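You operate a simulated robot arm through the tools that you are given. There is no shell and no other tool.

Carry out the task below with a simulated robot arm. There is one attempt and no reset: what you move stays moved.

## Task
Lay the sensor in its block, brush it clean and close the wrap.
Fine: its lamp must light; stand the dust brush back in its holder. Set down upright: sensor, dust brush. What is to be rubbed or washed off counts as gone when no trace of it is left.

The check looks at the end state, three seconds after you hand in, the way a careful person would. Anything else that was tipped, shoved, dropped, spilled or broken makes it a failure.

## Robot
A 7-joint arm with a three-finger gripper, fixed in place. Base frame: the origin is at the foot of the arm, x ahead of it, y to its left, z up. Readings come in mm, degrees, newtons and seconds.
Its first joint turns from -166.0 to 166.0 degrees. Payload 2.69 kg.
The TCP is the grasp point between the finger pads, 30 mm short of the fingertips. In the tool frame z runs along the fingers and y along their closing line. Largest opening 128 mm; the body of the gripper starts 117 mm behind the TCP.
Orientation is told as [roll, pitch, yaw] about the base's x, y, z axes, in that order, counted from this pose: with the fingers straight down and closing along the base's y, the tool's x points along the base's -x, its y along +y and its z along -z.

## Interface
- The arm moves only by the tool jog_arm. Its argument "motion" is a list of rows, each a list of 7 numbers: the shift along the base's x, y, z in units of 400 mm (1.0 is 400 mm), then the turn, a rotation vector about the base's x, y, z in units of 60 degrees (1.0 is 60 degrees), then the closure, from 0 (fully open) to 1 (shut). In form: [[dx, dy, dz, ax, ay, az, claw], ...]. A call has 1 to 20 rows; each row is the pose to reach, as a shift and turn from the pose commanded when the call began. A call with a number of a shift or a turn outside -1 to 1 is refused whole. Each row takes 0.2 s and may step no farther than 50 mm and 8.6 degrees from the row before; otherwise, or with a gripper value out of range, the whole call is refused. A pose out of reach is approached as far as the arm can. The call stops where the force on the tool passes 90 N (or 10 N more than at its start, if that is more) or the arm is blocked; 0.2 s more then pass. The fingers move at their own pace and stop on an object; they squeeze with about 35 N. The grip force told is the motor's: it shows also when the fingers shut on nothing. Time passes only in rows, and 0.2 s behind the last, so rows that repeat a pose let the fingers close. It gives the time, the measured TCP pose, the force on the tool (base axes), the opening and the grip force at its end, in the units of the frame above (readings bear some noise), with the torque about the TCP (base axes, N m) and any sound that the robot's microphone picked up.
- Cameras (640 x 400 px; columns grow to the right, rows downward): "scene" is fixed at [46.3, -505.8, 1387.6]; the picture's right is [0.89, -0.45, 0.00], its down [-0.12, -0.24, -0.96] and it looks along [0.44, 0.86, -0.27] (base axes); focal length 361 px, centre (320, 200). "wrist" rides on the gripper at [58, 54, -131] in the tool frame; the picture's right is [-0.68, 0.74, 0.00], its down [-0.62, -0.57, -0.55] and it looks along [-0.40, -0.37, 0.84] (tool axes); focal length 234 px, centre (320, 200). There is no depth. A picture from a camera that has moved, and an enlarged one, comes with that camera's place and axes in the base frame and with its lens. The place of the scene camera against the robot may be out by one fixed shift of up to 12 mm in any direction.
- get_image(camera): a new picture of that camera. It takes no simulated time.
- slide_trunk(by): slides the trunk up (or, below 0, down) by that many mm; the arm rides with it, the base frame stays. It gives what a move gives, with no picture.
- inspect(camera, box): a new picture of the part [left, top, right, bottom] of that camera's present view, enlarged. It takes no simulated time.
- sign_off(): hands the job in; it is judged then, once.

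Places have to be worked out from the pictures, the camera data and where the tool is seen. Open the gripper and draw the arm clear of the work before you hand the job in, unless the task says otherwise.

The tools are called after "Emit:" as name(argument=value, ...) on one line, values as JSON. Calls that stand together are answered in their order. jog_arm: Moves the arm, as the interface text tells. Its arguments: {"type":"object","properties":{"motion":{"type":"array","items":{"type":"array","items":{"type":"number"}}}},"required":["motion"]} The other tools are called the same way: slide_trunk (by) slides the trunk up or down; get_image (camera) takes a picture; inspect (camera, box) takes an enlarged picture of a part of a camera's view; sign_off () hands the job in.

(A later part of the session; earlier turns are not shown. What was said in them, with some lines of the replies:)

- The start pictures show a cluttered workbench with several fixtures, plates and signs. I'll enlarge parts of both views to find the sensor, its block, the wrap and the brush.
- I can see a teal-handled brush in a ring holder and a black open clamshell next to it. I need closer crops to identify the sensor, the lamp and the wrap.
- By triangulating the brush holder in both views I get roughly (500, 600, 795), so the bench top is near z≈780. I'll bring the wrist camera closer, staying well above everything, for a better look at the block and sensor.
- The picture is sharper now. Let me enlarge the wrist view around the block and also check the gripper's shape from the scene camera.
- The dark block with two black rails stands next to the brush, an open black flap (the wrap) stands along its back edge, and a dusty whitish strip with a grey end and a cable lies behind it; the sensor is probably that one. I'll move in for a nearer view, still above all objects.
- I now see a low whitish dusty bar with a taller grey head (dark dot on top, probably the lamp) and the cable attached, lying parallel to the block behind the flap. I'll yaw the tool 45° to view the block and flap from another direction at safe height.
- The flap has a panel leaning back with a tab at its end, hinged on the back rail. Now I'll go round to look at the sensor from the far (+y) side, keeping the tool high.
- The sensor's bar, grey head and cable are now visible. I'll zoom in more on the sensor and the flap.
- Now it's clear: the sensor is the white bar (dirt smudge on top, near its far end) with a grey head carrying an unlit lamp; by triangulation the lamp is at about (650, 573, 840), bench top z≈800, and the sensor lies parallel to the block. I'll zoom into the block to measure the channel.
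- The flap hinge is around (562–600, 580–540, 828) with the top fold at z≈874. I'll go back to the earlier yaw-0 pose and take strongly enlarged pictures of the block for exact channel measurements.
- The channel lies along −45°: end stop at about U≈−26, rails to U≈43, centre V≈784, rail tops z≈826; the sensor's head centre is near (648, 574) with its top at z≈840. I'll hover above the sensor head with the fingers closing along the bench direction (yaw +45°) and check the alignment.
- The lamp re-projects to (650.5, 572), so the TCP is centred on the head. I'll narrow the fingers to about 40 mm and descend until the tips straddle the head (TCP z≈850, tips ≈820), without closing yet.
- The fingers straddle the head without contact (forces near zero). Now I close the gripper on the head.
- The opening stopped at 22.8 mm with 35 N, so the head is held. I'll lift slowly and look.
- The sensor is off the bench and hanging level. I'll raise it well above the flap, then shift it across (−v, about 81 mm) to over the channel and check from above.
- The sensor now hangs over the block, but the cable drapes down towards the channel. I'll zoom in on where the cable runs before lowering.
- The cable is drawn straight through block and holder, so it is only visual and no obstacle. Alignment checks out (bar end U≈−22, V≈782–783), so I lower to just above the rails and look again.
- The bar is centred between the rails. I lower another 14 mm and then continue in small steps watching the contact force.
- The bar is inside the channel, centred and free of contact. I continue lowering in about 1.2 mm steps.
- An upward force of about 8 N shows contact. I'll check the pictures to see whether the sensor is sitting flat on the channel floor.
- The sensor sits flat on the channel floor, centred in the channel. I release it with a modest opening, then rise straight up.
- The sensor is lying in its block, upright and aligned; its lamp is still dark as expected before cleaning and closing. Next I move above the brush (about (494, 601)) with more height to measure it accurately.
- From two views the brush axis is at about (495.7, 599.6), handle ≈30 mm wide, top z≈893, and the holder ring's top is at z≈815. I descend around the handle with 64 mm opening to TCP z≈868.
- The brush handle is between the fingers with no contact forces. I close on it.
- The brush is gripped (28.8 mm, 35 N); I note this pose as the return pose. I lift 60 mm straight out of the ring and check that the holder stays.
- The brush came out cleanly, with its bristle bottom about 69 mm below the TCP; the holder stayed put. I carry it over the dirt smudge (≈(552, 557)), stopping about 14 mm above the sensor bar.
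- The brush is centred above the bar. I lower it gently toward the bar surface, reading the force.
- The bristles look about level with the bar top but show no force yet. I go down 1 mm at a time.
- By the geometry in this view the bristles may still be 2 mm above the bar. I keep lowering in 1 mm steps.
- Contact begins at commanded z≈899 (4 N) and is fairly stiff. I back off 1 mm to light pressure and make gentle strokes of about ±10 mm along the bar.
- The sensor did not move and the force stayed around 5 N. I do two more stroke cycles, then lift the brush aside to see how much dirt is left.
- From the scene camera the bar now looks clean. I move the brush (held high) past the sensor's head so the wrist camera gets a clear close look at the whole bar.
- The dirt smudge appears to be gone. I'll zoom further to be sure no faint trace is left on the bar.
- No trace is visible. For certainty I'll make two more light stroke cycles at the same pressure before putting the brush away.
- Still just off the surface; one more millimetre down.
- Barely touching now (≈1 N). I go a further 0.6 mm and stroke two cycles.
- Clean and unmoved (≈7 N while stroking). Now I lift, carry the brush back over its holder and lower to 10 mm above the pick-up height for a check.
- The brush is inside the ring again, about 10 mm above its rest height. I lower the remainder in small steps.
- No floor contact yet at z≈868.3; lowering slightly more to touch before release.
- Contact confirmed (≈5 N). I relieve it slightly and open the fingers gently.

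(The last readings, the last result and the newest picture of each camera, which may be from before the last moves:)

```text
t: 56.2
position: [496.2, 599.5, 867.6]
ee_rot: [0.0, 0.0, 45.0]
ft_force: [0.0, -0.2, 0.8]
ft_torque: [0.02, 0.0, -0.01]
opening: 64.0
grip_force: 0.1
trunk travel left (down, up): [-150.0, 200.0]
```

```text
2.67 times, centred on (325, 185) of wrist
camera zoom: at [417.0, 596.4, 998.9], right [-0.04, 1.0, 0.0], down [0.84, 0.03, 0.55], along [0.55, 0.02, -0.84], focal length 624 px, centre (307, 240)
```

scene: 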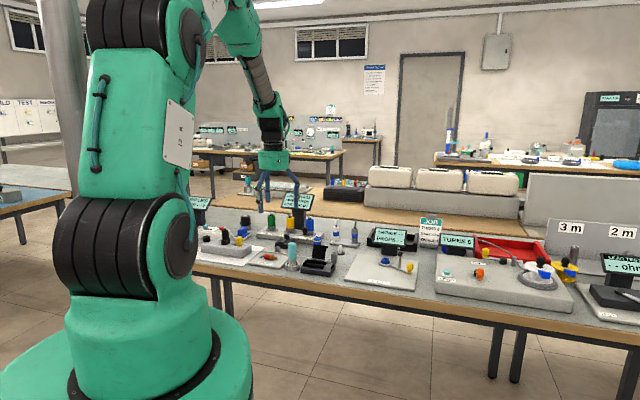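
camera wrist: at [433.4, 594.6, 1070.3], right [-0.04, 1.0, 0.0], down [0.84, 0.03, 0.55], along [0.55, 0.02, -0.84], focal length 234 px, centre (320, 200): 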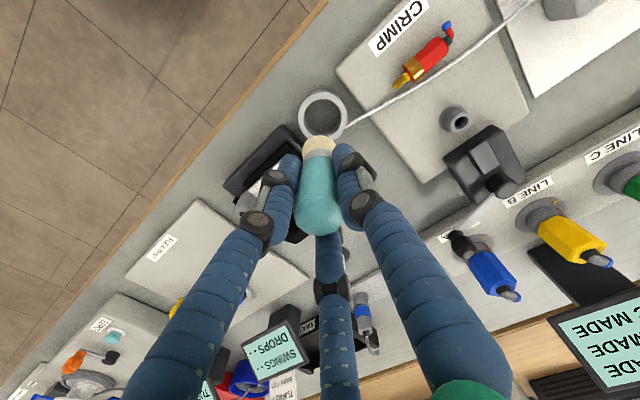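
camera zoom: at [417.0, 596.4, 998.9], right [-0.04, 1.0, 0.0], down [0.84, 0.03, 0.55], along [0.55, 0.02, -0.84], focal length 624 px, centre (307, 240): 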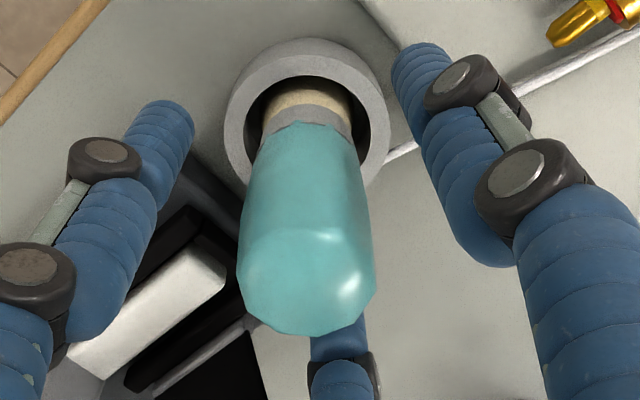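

The brush stands on its own in the holder. I withdraw straight up and check it stays upright.

Emit:
jog_arm(motion=[[0, 0, 0.03, 0, 0, 0, 0.5], [0, 0, 0.08, 0, 0, 0, 0.5], [0, 0, 0.15, 0, 0, 0, 0.5], [0, 0, 0.23, 0, 0, 0, 0.5], [0, 0, 0.3, 0, 0, 0, 0.5], [0, 0, 0.3, 0, 0, 0, 0.5]])

Emit:
inspect(camera="scene", box=[265, 225, 345, 280])

Emit:
get_image(camera="wrist")

```text
t: 57.6
position: [495.8, 598.9, 986.1]
ee_rot: [0.0, 0.0, 45.0]
ft_force: [0.9, 0.2, -0.4]
ft_torque: [0.03, -0.02, 0.02]
opening: 63.9
grip_force: 0.1
trunk travel left (down, up): [-150.0, 200.0]
```

```text
7.27 times, centred on (305, 252) of scene
camera zoom: at [46.3, -505.8, 1387.6], right [0.89, -0.45, 0.0], down [-0.12, -0.24, -0.96], along [0.44, 0.86, -0.27], focal length 2624 px, centre (429, -182)
```

zoom: 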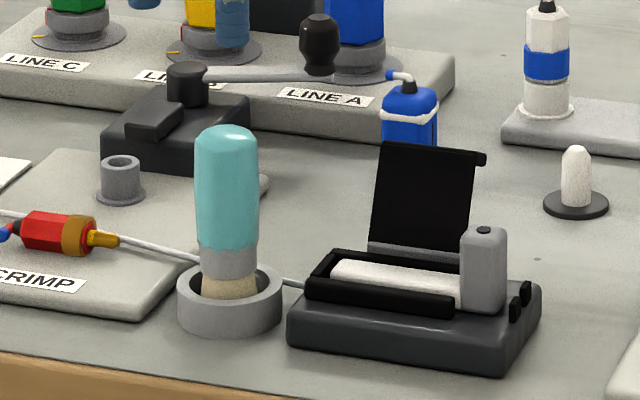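

```text
taken
camera wrist: at [416.6, 596.2, 1118.6], right [-0.04, 1.0, 0.0], down [0.84, 0.03, 0.55], along [0.55, 0.02, -0.84], focal length 234 px, centre (320, 200)
```

wrist: 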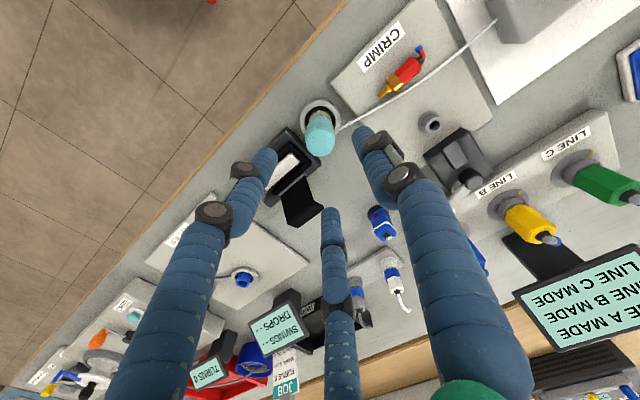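

The brush stands upright in its holder. Next is the wrap: I'll shut the fingers and go down behind the flap (V≈870, well clear of its tab), with the tips at about z 850.

Emit:
jog_arm(motion=[[0.08, 0.005, 0, 0, 0, 0, 0.7], [0.16, 0.01, 0, 0, 0, 0, 1], [0.24, 0.014, 0, 0, 0, 0, 1], [0.32, 0.0175, 0, 0, 0, 0, 1], [0.32, 0.0175, 0, 0, 0, 0, 1]])

Emit:
get_image(camera="wrist")

Emit:
inspect(camera="scene", box=[280, 180, 370, 280])

```text
t: 58.8
position: [624.7, 607.2, 986.4]
ee_rot: [0.0, 0.0, 45.0]
ft_force: [-0.1, -0.6, -0.7]
ft_torque: [-0.01, -0.01, 0.02]
opening: 2.2
grip_force: 31.7
trunk travel left (down, up): [-150.0, 200.0]
```

```text
taken
camera wrist: at [545.3, 603.7, 1118.4], right [-0.04, 1.0, 0.0], down [0.84, 0.03, 0.55], along [0.55, 0.02, -0.84], focal length 234 px, centre (320, 200)
```

wrist: 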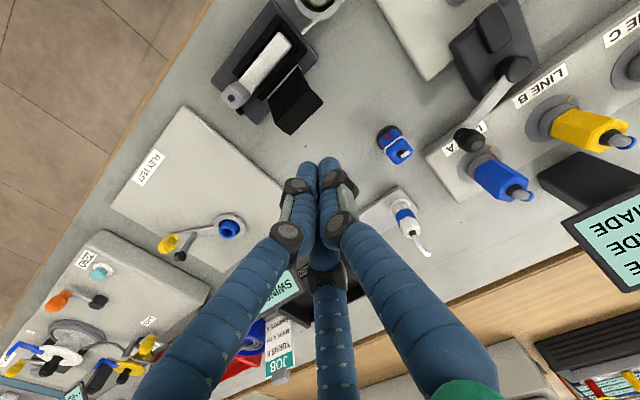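

```text
4.00 times, centred on (325, 230) of scene
camera zoom: at [46.3, -505.8, 1387.6], right [0.89, -0.45, 0.0], down [-0.12, -0.24, -0.96], along [0.44, 0.86, -0.27], focal length 1443 px, centre (300, 80)
```

zoom: 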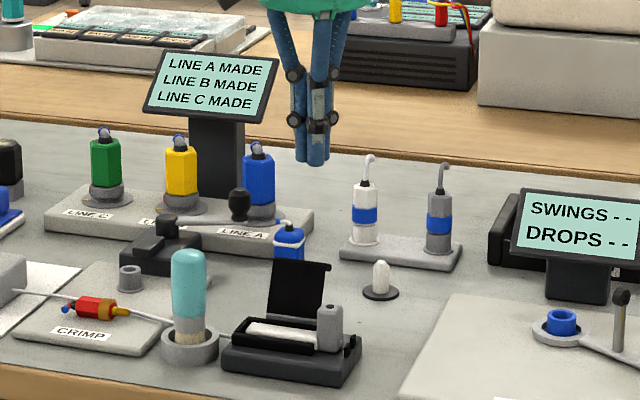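

The closed fingers hover behind the flap. One zoom to confirm the flap's tab position before descending.

Emit:
inspect(camera="wrist", box=[205, 0, 345, 140])

```text
2.86 times, centred on (275, 70) of wrist
camera zoom: at [545.3, 603.7, 1118.4], right [-0.04, 1.0, 0.0], down [0.84, 0.03, 0.55], along [0.55, 0.02, -0.84], focal length 669 px, centre (449, 571)
```

zoom: 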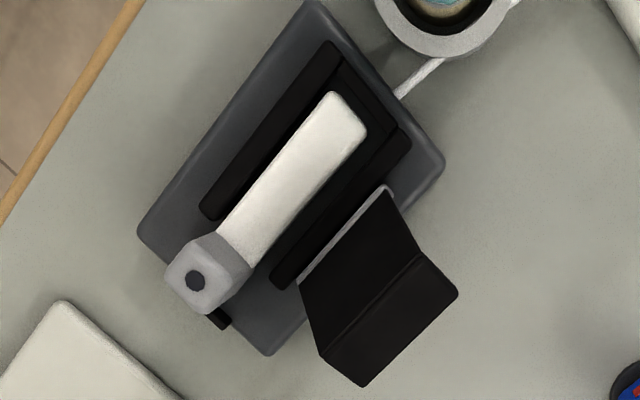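

The tab's outer edge is confirmed at V≈848 (z≈868), so there are about 14 mm of clearance. I descend to tip height ≈850.

Emit:
jog_arm(motion=[[0, 0, -0.06, 0, 0, 0, 1], [0, 0, -0.12, 0, 0, 0, 1], [0, 0, -0.18, 0, 0, 0, 1], [0, 0, -0.23, 0, 0, 0, 1], [0, 0, -0.268, 0, 0, 0, 1], [0, 0, -0.268, 0, 0, 0, 1]])

Emit:
inspect(camera="scene", box=[285, 215, 355, 280])

Emit:
inspect(camera="wrist", box=[205, 60, 405, 220])

```text
t: 60.2
position: [623.0, 606.7, 880.0]
ee_rot: [0.1, -0.1, 45.0]
ft_force: [-0.1, 0.4, -0.2]
ft_torque: [0.0, -0.02, -0.03]
opening: 1.8
grip_force: 31.5
trunk travel left (down, up): [-150.0, 200.0]
```

```text
6.15 times, centred on (320, 248) of scene
camera zoom: at [46.3, -505.8, 1387.6], right [0.89, -0.45, 0.0], down [-0.12, -0.24, -0.96], along [0.44, 0.86, -0.27], focal length 2220 px, centre (320, -92)
```

zoom: 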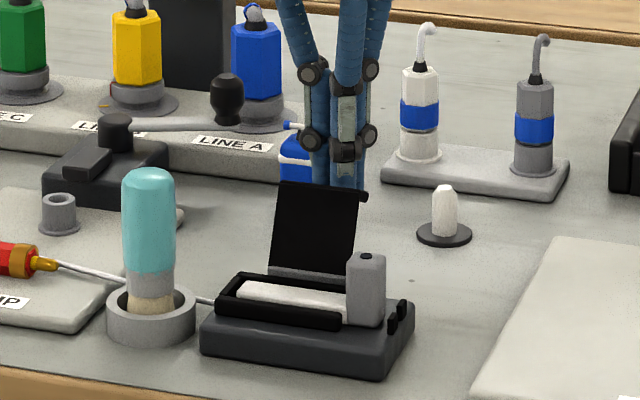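

```text
2.50 times, centred on (305, 140) of wrist
camera zoom: at [544.8, 603.7, 1011.6], right [-0.04, 1.0, 0.0], down [0.84, 0.03, 0.55], along [0.55, 0.02, -0.84], focal length 585 px, centre (358, 350)
```

zoom: 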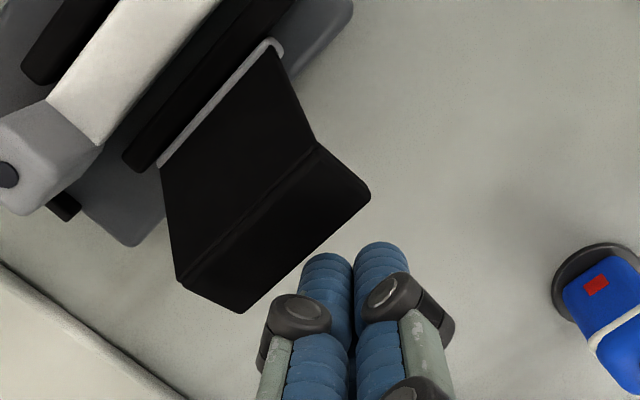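

The fingers are right behind the tab. I start pushing slowly toward the robot side (−v), first 20 mm, checking forces and the flap's reaction.

Emit:
jog_arm(motion=[[-0.0089, -0.0088, 0, 0, 0, 0, 1], [-0.0177, -0.0176, 0, 0, 0, 0, 1], [-0.0266, -0.0265, 0, 0, 0, 0, 1], [-0.0354, -0.0353, 0, 0, 0, 0, 1], [-0.0354, -0.0353, 0, 0, 0, 0, 1]])

Emit:
inspect(camera="scene", box=[285, 215, 355, 280])

Emit:
inspect(camera="wrist", box=[205, 60, 405, 220])

```text
t: 61.4
position: [609.7, 592.6, 879.9]
ee_rot: [0.0, 0.0, 44.9]
ft_force: [-0.7, -0.7, -0.8]
ft_torque: [0.01, -0.06, -0.01]
opening: 2.0
grip_force: 31.2
trunk travel left (down, up): [-150.0, 200.0]
```

```text
6.15 times, centred on (320, 248) of scene
camera zoom: at [46.3, -505.8, 1387.6], right [0.89, -0.45, 0.0], down [-0.12, -0.24, -0.96], along [0.44, 0.86, -0.27], focal length 2220 px, centre (320, -92)
```

zoom: 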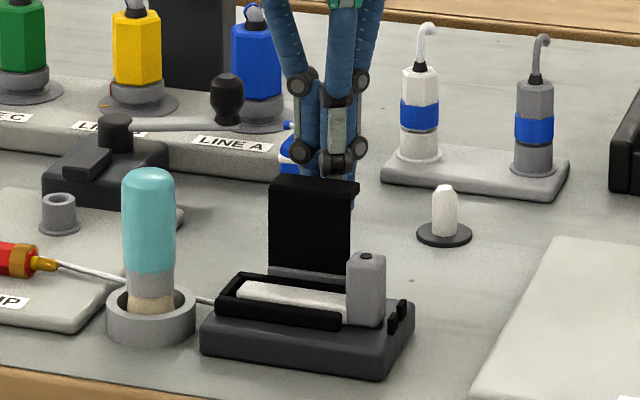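

```text
2.50 times, centred on (305, 140) of wrist
camera zoom: at [530.7, 589.3, 1011.6], right [-0.04, 1.0, 0.0], down [0.84, 0.03, 0.55], along [0.55, 0.02, -0.84], focal length 585 px, centre (358, 350)
```

zoom: 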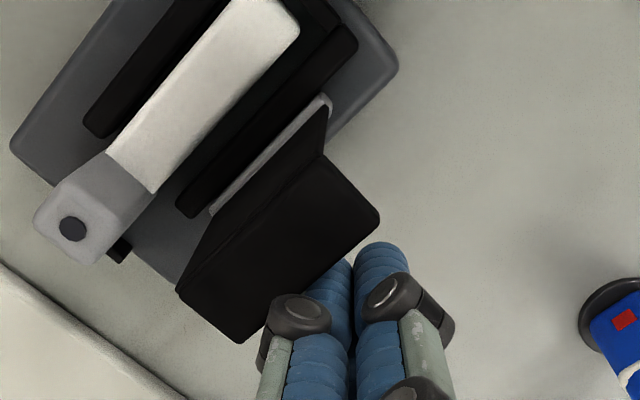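

The flap swings freely with almost no force. I continue pushing in 5 mm steps past vertical.

Emit:
jog_arm(motion=[[-0.0089, -0.0088, 0, 0, 0, 0, 1], [-0.0177, -0.0176, 0, 0, 0, 0, 1], [-0.0266, -0.0265, 0, 0, 0, 0, 1], [-0.0354, -0.0353, 0, 0, 0, 0, 1], [-0.0443, -0.0441, 0, 0, 0, 0, 1], [-0.0531, -0.053, 0, 0, 0, 0, 1], [-0.062, -0.0618, 0, 0, 0, 0, 1], [-0.062, -0.0618, 0, 0, 0, 0, 1]])

Emit:
inspect(camera="scene", box=[285, 215, 355, 280])

Emit:
inspect(camera="wrist", box=[205, 60, 405, 220])

```text
t: 63.2
position: [583.4, 567.4, 880.3]
ee_rot: [0.0, 0.0, 44.9]
ft_force: [-0.5, -0.3, -0.6]
ft_torque: [0.0, 0.0, 0.0]
opening: 2.0
grip_force: 31.3
trunk travel left (down, up): [-150.0, 200.0]
```

```text
6.15 times, centred on (320, 248) of scene
camera zoom: at [46.3, -505.8, 1387.6], right [0.89, -0.45, 0.0], down [-0.12, -0.24, -0.96], along [0.44, 0.86, -0.27], focal length 2220 px, centre (320, -92)
```

zoom: 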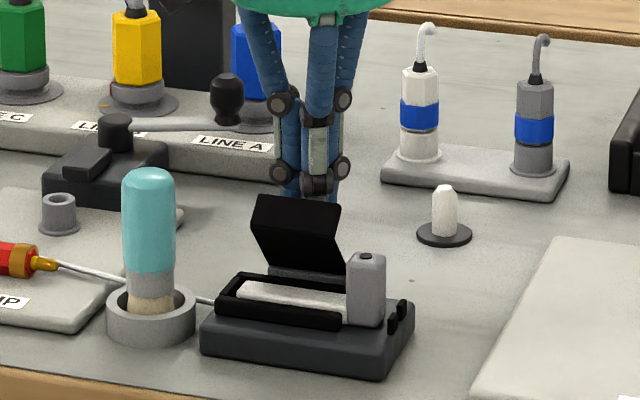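

```text
2.50 times, centred on (305, 140) of wrist
camera zoom: at [505.9, 564.4, 1012.2], right [-0.04, 1.0, 0.0], down [0.84, 0.03, 0.55], along [0.55, 0.02, -0.84], focal length 585 px, centre (358, 350)
```

zoom: 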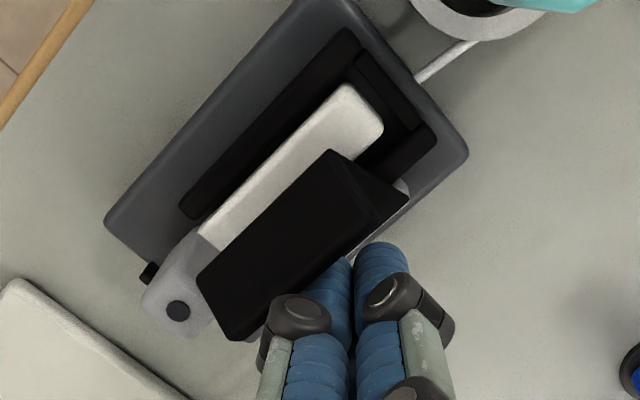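

The flap is now past vertical and still follows without force. I keep pushing another 20 mm and look at the clearance to the sensor head.

Emit:
jog_arm(motion=[[-0.0089, -0.0088, 0, 0, 0, 0, 1], [-0.0177, -0.0176, 0, 0, 0, 0, 1], [-0.0266, -0.0265, 0, 0, 0, 0, 1], [-0.0354, -0.0353, 0, 0, 0, 0, 1], [-0.0354, -0.0353, 0, 0, 0, 0, 1]])

Emit:
inspect(camera="scene", box=[285, 215, 355, 280])

Emit:
inspect(camera="wrist", box=[205, 60, 405, 220])

```text
t: 64.4
position: [571.0, 553.5, 880.0]
ee_rot: [-0.1, 0.0, 45.0]
ft_force: [0.8, -0.6, 0.1]
ft_torque: [0.0, -0.01, 0.01]
opening: 2.1
grip_force: 31.5
trunk travel left (down, up): [-150.0, 200.0]
```

```text
6.15 times, centred on (320, 248) of scene
camera zoom: at [46.3, -505.8, 1387.6], right [0.89, -0.45, 0.0], down [-0.12, -0.24, -0.96], along [0.44, 0.86, -0.27], focal length 2220 px, centre (320, -92)
```

zoom: 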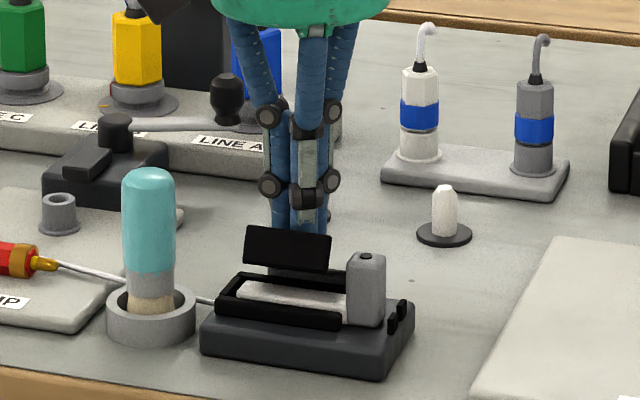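

```text
2.50 times, centred on (305, 140) of wrist
camera zoom: at [492.1, 550.3, 1012.1], right [-0.04, 1.0, 0.0], down [0.84, 0.03, 0.55], along [0.55, 0.02, -0.84], focal length 585 px, centre (358, 350)
```

zoom: 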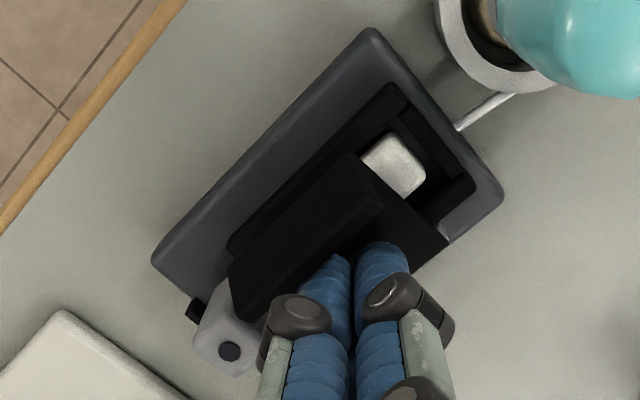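

The flap is at roughly 140°. I now move a bit further and press down gradually on its outer face, above the bar.

Emit:
jog_arm(motion=[[-0.0071, -0.0071, 0, 0, 0, 0, 1], [-0.0142, -0.0141, -0.005, 0, 0, 0, 1], [-0.023, -0.0229, -0.01, 0, 0, 0, 1], [-0.023, -0.0229, -0.015, 0, 0, 0, 1], [-0.023, -0.0229, -0.02, 0, 0, 0, 1], [-0.023, -0.0229, -0.02, 0, 0, 0, 1]])

Emit:
inspect(camera="scene", box=[290, 225, 350, 280])

Emit:
inspect(camera="wrist", box=[235, 60, 405, 200])

```text
t: 65.8
position: [561.9, 543.7, 871.3]
ee_rot: [0.0, 0.1, 44.9]
ft_force: [1.6, 2.9, 1.4]
ft_torque: [0.0, -0.02, 0.01]
opening: 2.2
grip_force: 31.1
trunk travel left (down, up): [-150.0, 200.0]
```

```text
7.27 times, centred on (320, 252) of scene
camera zoom: at [46.3, -505.8, 1387.6], right [0.89, -0.45, 0.0], down [-0.12, -0.24, -0.96], along [0.44, 0.86, -0.27], focal length 2624 px, centre (320, -182)
```

zoom: 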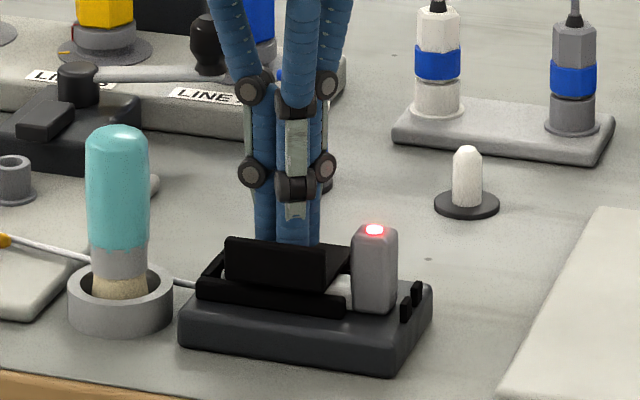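

```text
2.86 times, centred on (320, 130) of wrist
camera zoom: at [482.9, 540.9, 1003.7], right [-0.04, 1.0, 0.0], down [0.84, 0.03, 0.55], along [0.55, 0.02, -0.84], focal length 669 px, centre (320, 400)
```

zoom: 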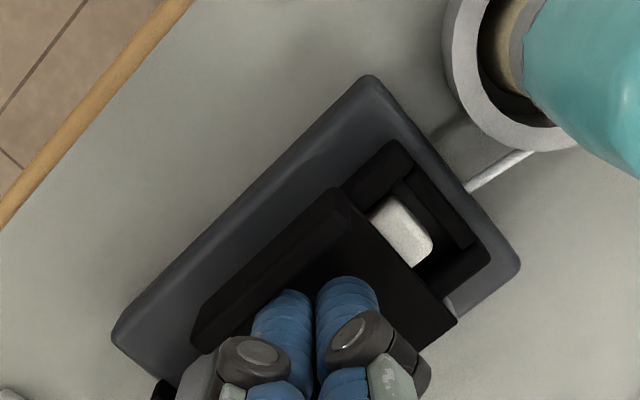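

The lamp has lit red and the flap is almost closed. I press down a little further, in 1.5 mm steps, easing slightly away from the tab, to shut it completely.

Emit:
jog_arm(motion=[[0.0035, 0.0035, -0.004, 0, 0, 0, 1], [0.0035, 0.0035, -0.0075, 0, 0, 0, 1], [0.0035, 0.0035, -0.0075, 0, 0, 0, 1]])

Emit:
inspect(camera="scene", box=[300, 235, 345, 275])

```text
t: 66.6
position: [563.8, 546.7, 868.4]
ee_rot: [0.1, 0.1, 44.9]
ft_force: [1.2, 0.9, 0.8]
ft_torque: [0.0, 0.01, 0.01]
opening: 2.0
grip_force: 31.6
trunk travel left (down, up): [-150.0, 200.0]
```

```text
10.00 times, centred on (322, 255) of scene
camera zoom: at [46.3, -505.8, 1387.6], right [0.89, -0.45, 0.0], down [-0.12, -0.24, -0.96], along [0.44, 0.86, -0.27], focal length 3607 px, centre (295, -350)
```

zoom: 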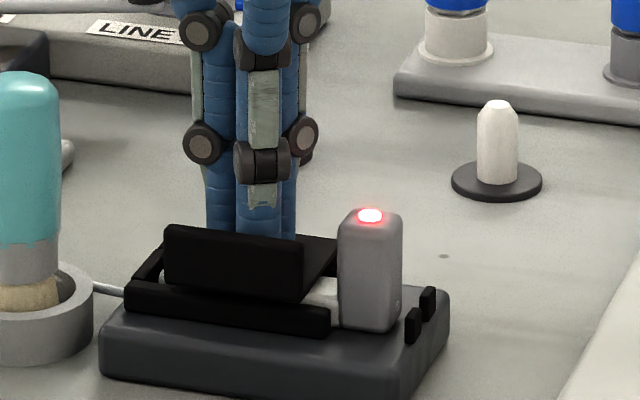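

The panel's front edge still stands slightly above the front rail. I press down further in small steps.

Emit:
jog_arm(motion=[[0, 0, -0.004, 0, 0, 0, 1], [0, 0, -0.0075, 0, 0, 0, 1], [0, 0, -0.0075, 0, 0, 0, 1]])

Emit:
inspect(camera="scene", box=[300, 235, 345, 275])

```text
t: 67.4
position: [563.3, 545.7, 866.7]
ee_rot: [0.1, 0.0, 44.9]
ft_force: [-0.1, -0.3, 0.4]
ft_torque: [-0.03, 0.0, 0.03]
opening: 2.2
grip_force: 31.5
trunk travel left (down, up): [-150.0, 200.0]
```

```text
10.00 times, centred on (322, 255) of scene
camera zoom: at [46.3, -505.8, 1387.6], right [0.89, -0.45, 0.0], down [-0.12, -0.24, -0.96], along [0.44, 0.86, -0.27], focal length 3607 px, centre (295, -350)
```

zoom: 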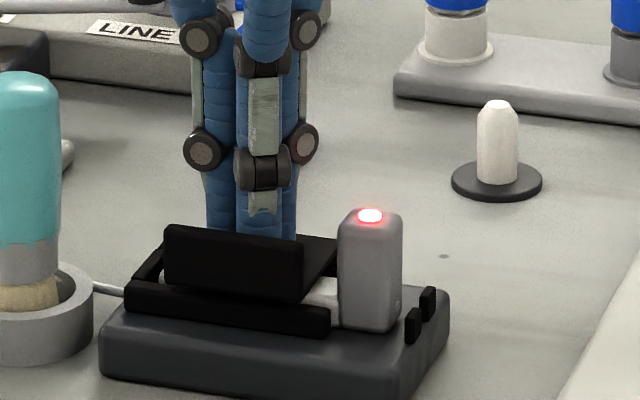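

The tab now stands vertical and the panel looks flat over the bar, with the lamp lit. I press 1–2 mm more to confirm it is fully seated.

Emit:
jog_arm(motion=[[0, 0, -0.0025, 0, 0, 0, 1], [0, 0, -0.0025, 0, 0, 0, 1]])

Emit:
jog_arm(motion=[[0, 0, -0.0025, 0, 0, 0, 1], [0, 0, -0.0025, 0, 0, 0, 1]])

Emit:
inspect(camera="scene", box=[300, 235, 345, 275])

```text
t: 68.0
position: [563.0, 545.6, 864.9]
ee_rot: [0.0, 0.0, 45.0]
ft_force: [0.5, 0.0, 0.2]
ft_torque: [0.03, -0.05, 0.02]
opening: 2.1
grip_force: 31.4
trunk travel left (down, up): [-150.0, 200.0]
```

```text
t: 68.6
position: [562.6, 545.5, 863.8]
ee_rot: [0.0, 0.0, 44.9]
ft_force: [-0.4, -0.2, 0.0]
ft_torque: [0.02, -0.01, 0.01]
opening: 2.3
grip_force: 31.4
trunk travel left (down, up): [-150.0, 200.0]
```

```text
10.00 times, centred on (322, 255) of scene
camera zoom: at [46.3, -505.8, 1387.6], right [0.89, -0.45, 0.0], down [-0.12, -0.24, -0.96], along [0.44, 0.86, -0.27], focal length 3607 px, centre (295, -350)
```

zoom: 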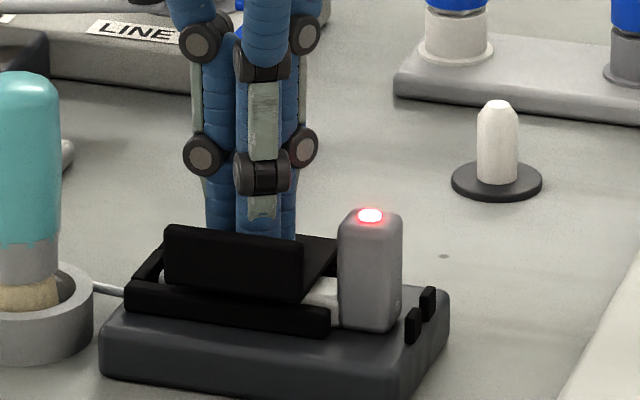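

Still no contact, so the panel lies lower than the tips. I continue in 1 mm steps until I feel it.

Emit:
jog_arm(motion=[[0, 0, -0.0025, 0, 0, 0, 1], [0, 0, -0.0025, 0, 0, 0, 1]])

Emit:
jog_arm(motion=[[0, 0, -0.0025, 0, 0, 0, 1], [0, 0, -0.0025, 0, 0, 0, 1]])

Emit:
inspect(camera="wrist", box=[235, 60, 405, 200])

```text
t: 69.2
position: [563.9, 545.4, 863.3]
ee_rot: [-0.1, 0.0, 44.9]
ft_force: [-4.6, -2.1, 7.4]
ft_torque: [0.03, 0.08, 0.03]
opening: 6.1
grip_force: 31.6
trunk travel left (down, up): [-150.0, 200.0]
```

```text
t: 69.8
position: [562.9, 546.3, 863.8]
ee_rot: [0.0, 0.0, 44.9]
ft_force: [-6.8, -1.8, 18.3]
ft_torque: [0.0, -0.01, 0.02]
opening: 6.1
grip_force: 30.9
trunk travel left (down, up): [-150.0, 200.0]
```

```text
2.86 times, centred on (320, 130) of wrist
camera zoom: at [484.0, 542.6, 995.5], right [-0.04, 1.0, 0.0], down [0.83, 0.03, 0.55], along [0.55, 0.02, -0.84], focal length 669 px, centre (320, 400)
```

zoom: 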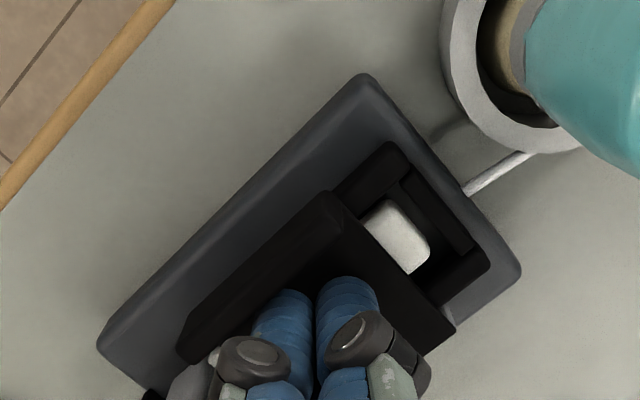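

18 N of resistance: the wrap is fully down on the bar. I withdraw straight up and check that it stays closed with the lamp lit.

Emit:
jog_arm(motion=[[0, 0, 0.01, 0, 0, 0, 1], [0, 0, 0.04, 0, 0, 0, 1], [0, 0, 0.1, 0, 0, 0, 1], [0, 0, 0.18, 0, 0, 0, 1], [0, 0, 0.27, 0, 0, 0, 1], [0, 0, 0.3, 0, 0, 0, 1], [0, 0, 0.3, 0, 0, 0, 1]])

Emit:
inspect(camera="scene", box=[280, 225, 350, 280])

Emit:
get_image(camera="wrist")

Emit:
inspect(camera="wrist", box=[220, 60, 400, 190])

```text
t: 71.4
position: [563.0, 545.6, 982.5]
ee_rot: [0.0, 0.0, 44.9]
ft_force: [0.0, 0.0, -0.3]
ft_torque: [0.03, 0.0, 0.03]
opening: 2.3
grip_force: 31.7
trunk travel left (down, up): [-150.0, 200.0]
```

```text
7.27 times, centred on (315, 252) of scene
camera zoom: at [46.3, -505.8, 1387.6], right [0.89, -0.45, 0.0], down [-0.12, -0.24, -0.96], along [0.44, 0.86, -0.27], focal length 2624 px, centre (356, -182)
```

zoom: 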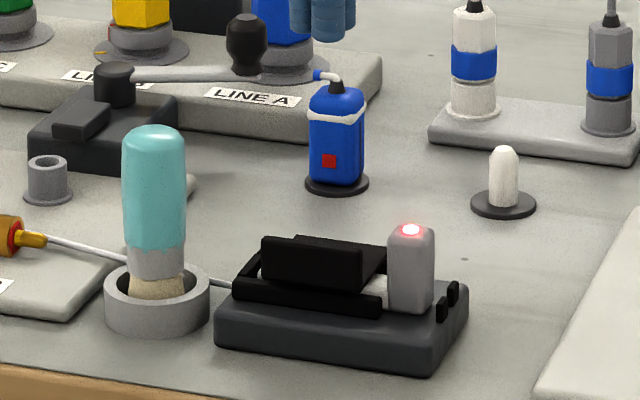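

```text
taken
camera wrist: at [483.6, 542.4, 1114.0], right [-0.04, 1.0, 0.0], down [0.84, 0.03, 0.55], along [0.55, 0.02, -0.84], focal length 234 px, centre (320, 200)
```

wrist: 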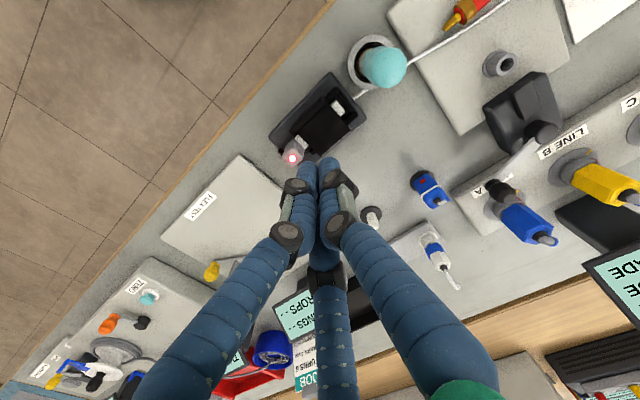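

```text
3.08 times, centred on (310, 125) of wrist
camera zoom: at [483.6, 542.4, 1114.0], right [-0.04, 1.0, 0.0], down [0.84, 0.03, 0.55], along [0.55, 0.02, -0.84], focal length 720 px, centre (351, 431)
```

zoom: 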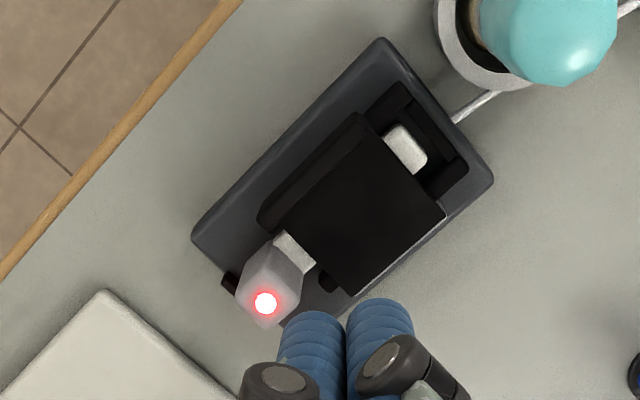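

The wrap is closed, the lamp is lit, the sensor lies straight and the brush stands in its holder. I open the gripper and draw the arm up and back toward its starting pose, then do a final check.

Emit:
jog_arm(motion=[[0, 0, 0.1, 0, 0, 0, 1], [-0.04, 0.01, 0.2, 0, 0, 0, 0.8], [-0.12, 0.04, 0.27, 0, 0, 0, 0.5], [-0.22, 0.07, 0.33, 0, 0, 0, 0.2], [-0.32, 0.1, 0.38, 0, 0, 0, 0], [-0.42, 0.13, 0.43, 0, 0, 0, 0], [-0.52, 0.16, 0.48, 0, 0, 0, 0], [-0.6, 0.19, 0.5, 0, 0, 0, 0], [-0.68, 0.21, 0.52, 0, 0, 0, 0], [-0.68, 0.21, 0.52, 0, 0, 0, 0]])

Emit:
get_image(camera="scene")

Emit:
inspect(camera="scene", box=[260, 225, 360, 285])

Emit:
get_image(camera="wrist")

```text
t: 73.6
position: [288.8, 629.4, 1188.8]
ee_rot: [-0.1, 0.0, 45.0]
ft_force: [0.0, 0.0, -0.2]
ft_torque: [-0.05, -0.02, 0.0]
opening: 128.0
grip_force: 0.0
trunk travel left (down, up): [-150.0, 200.0]
```

```text
taken
```

scene: 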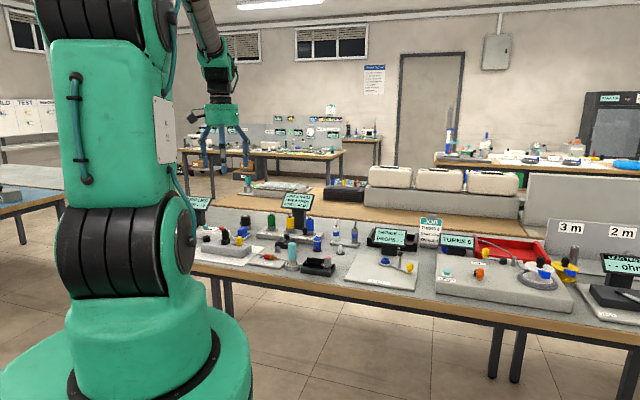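

```text
6.40 times, centred on (310, 255) of scene
camera zoom: at [46.3, -505.8, 1387.6], right [0.89, -0.45, 0.0], down [-0.12, -0.24, -0.96], along [0.44, 0.86, -0.27], focal length 2309 px, centre (384, -152)
```

zoom: 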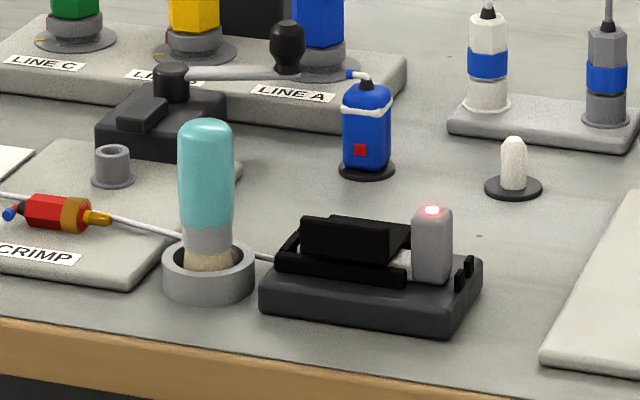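

```text
taken
camera wrist: at [210.9, 626.7, 1321.3], right [-0.04, 1.0, 0.0], down [0.84, 0.03, 0.55], along [0.55, 0.02, -0.84], focal length 234 px, centre (320, 200)
```

wrist: 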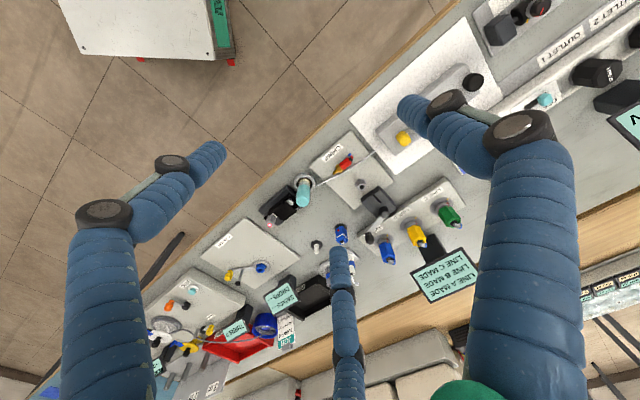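

Everything looks right: the sensor lies in its block with the lamp lit, it is clean and the wrap is closed. The brush stands in its holder, nothing else moved, and the arm is clear with the gripper open. I hand in.

Emit:
sign_off()

```text
The job is handed in.
```

I laid the sensor in its block, brushed it clean and closed the wrap, then handed the job in. The result of the check hasn't come back.

- **Sensor:** it lies upright and straight in the channel. Its lamp came on (red) as the wrap closed and was still lit in the last picture.
- **Cleaning:** after the first strokes, close-up pictures showed no trace of the smudge. I then brushed it once more to be sure.
- **Wrap:** it is folded flat over the bar. I pressed it down until it resisted, and it stayed shut when I let go.
- **Dust brush:** it stands upright in its holder, as it did at the start.

In the last pictures nothing else looked moved. The arm is back near its starting position with the gripper open.
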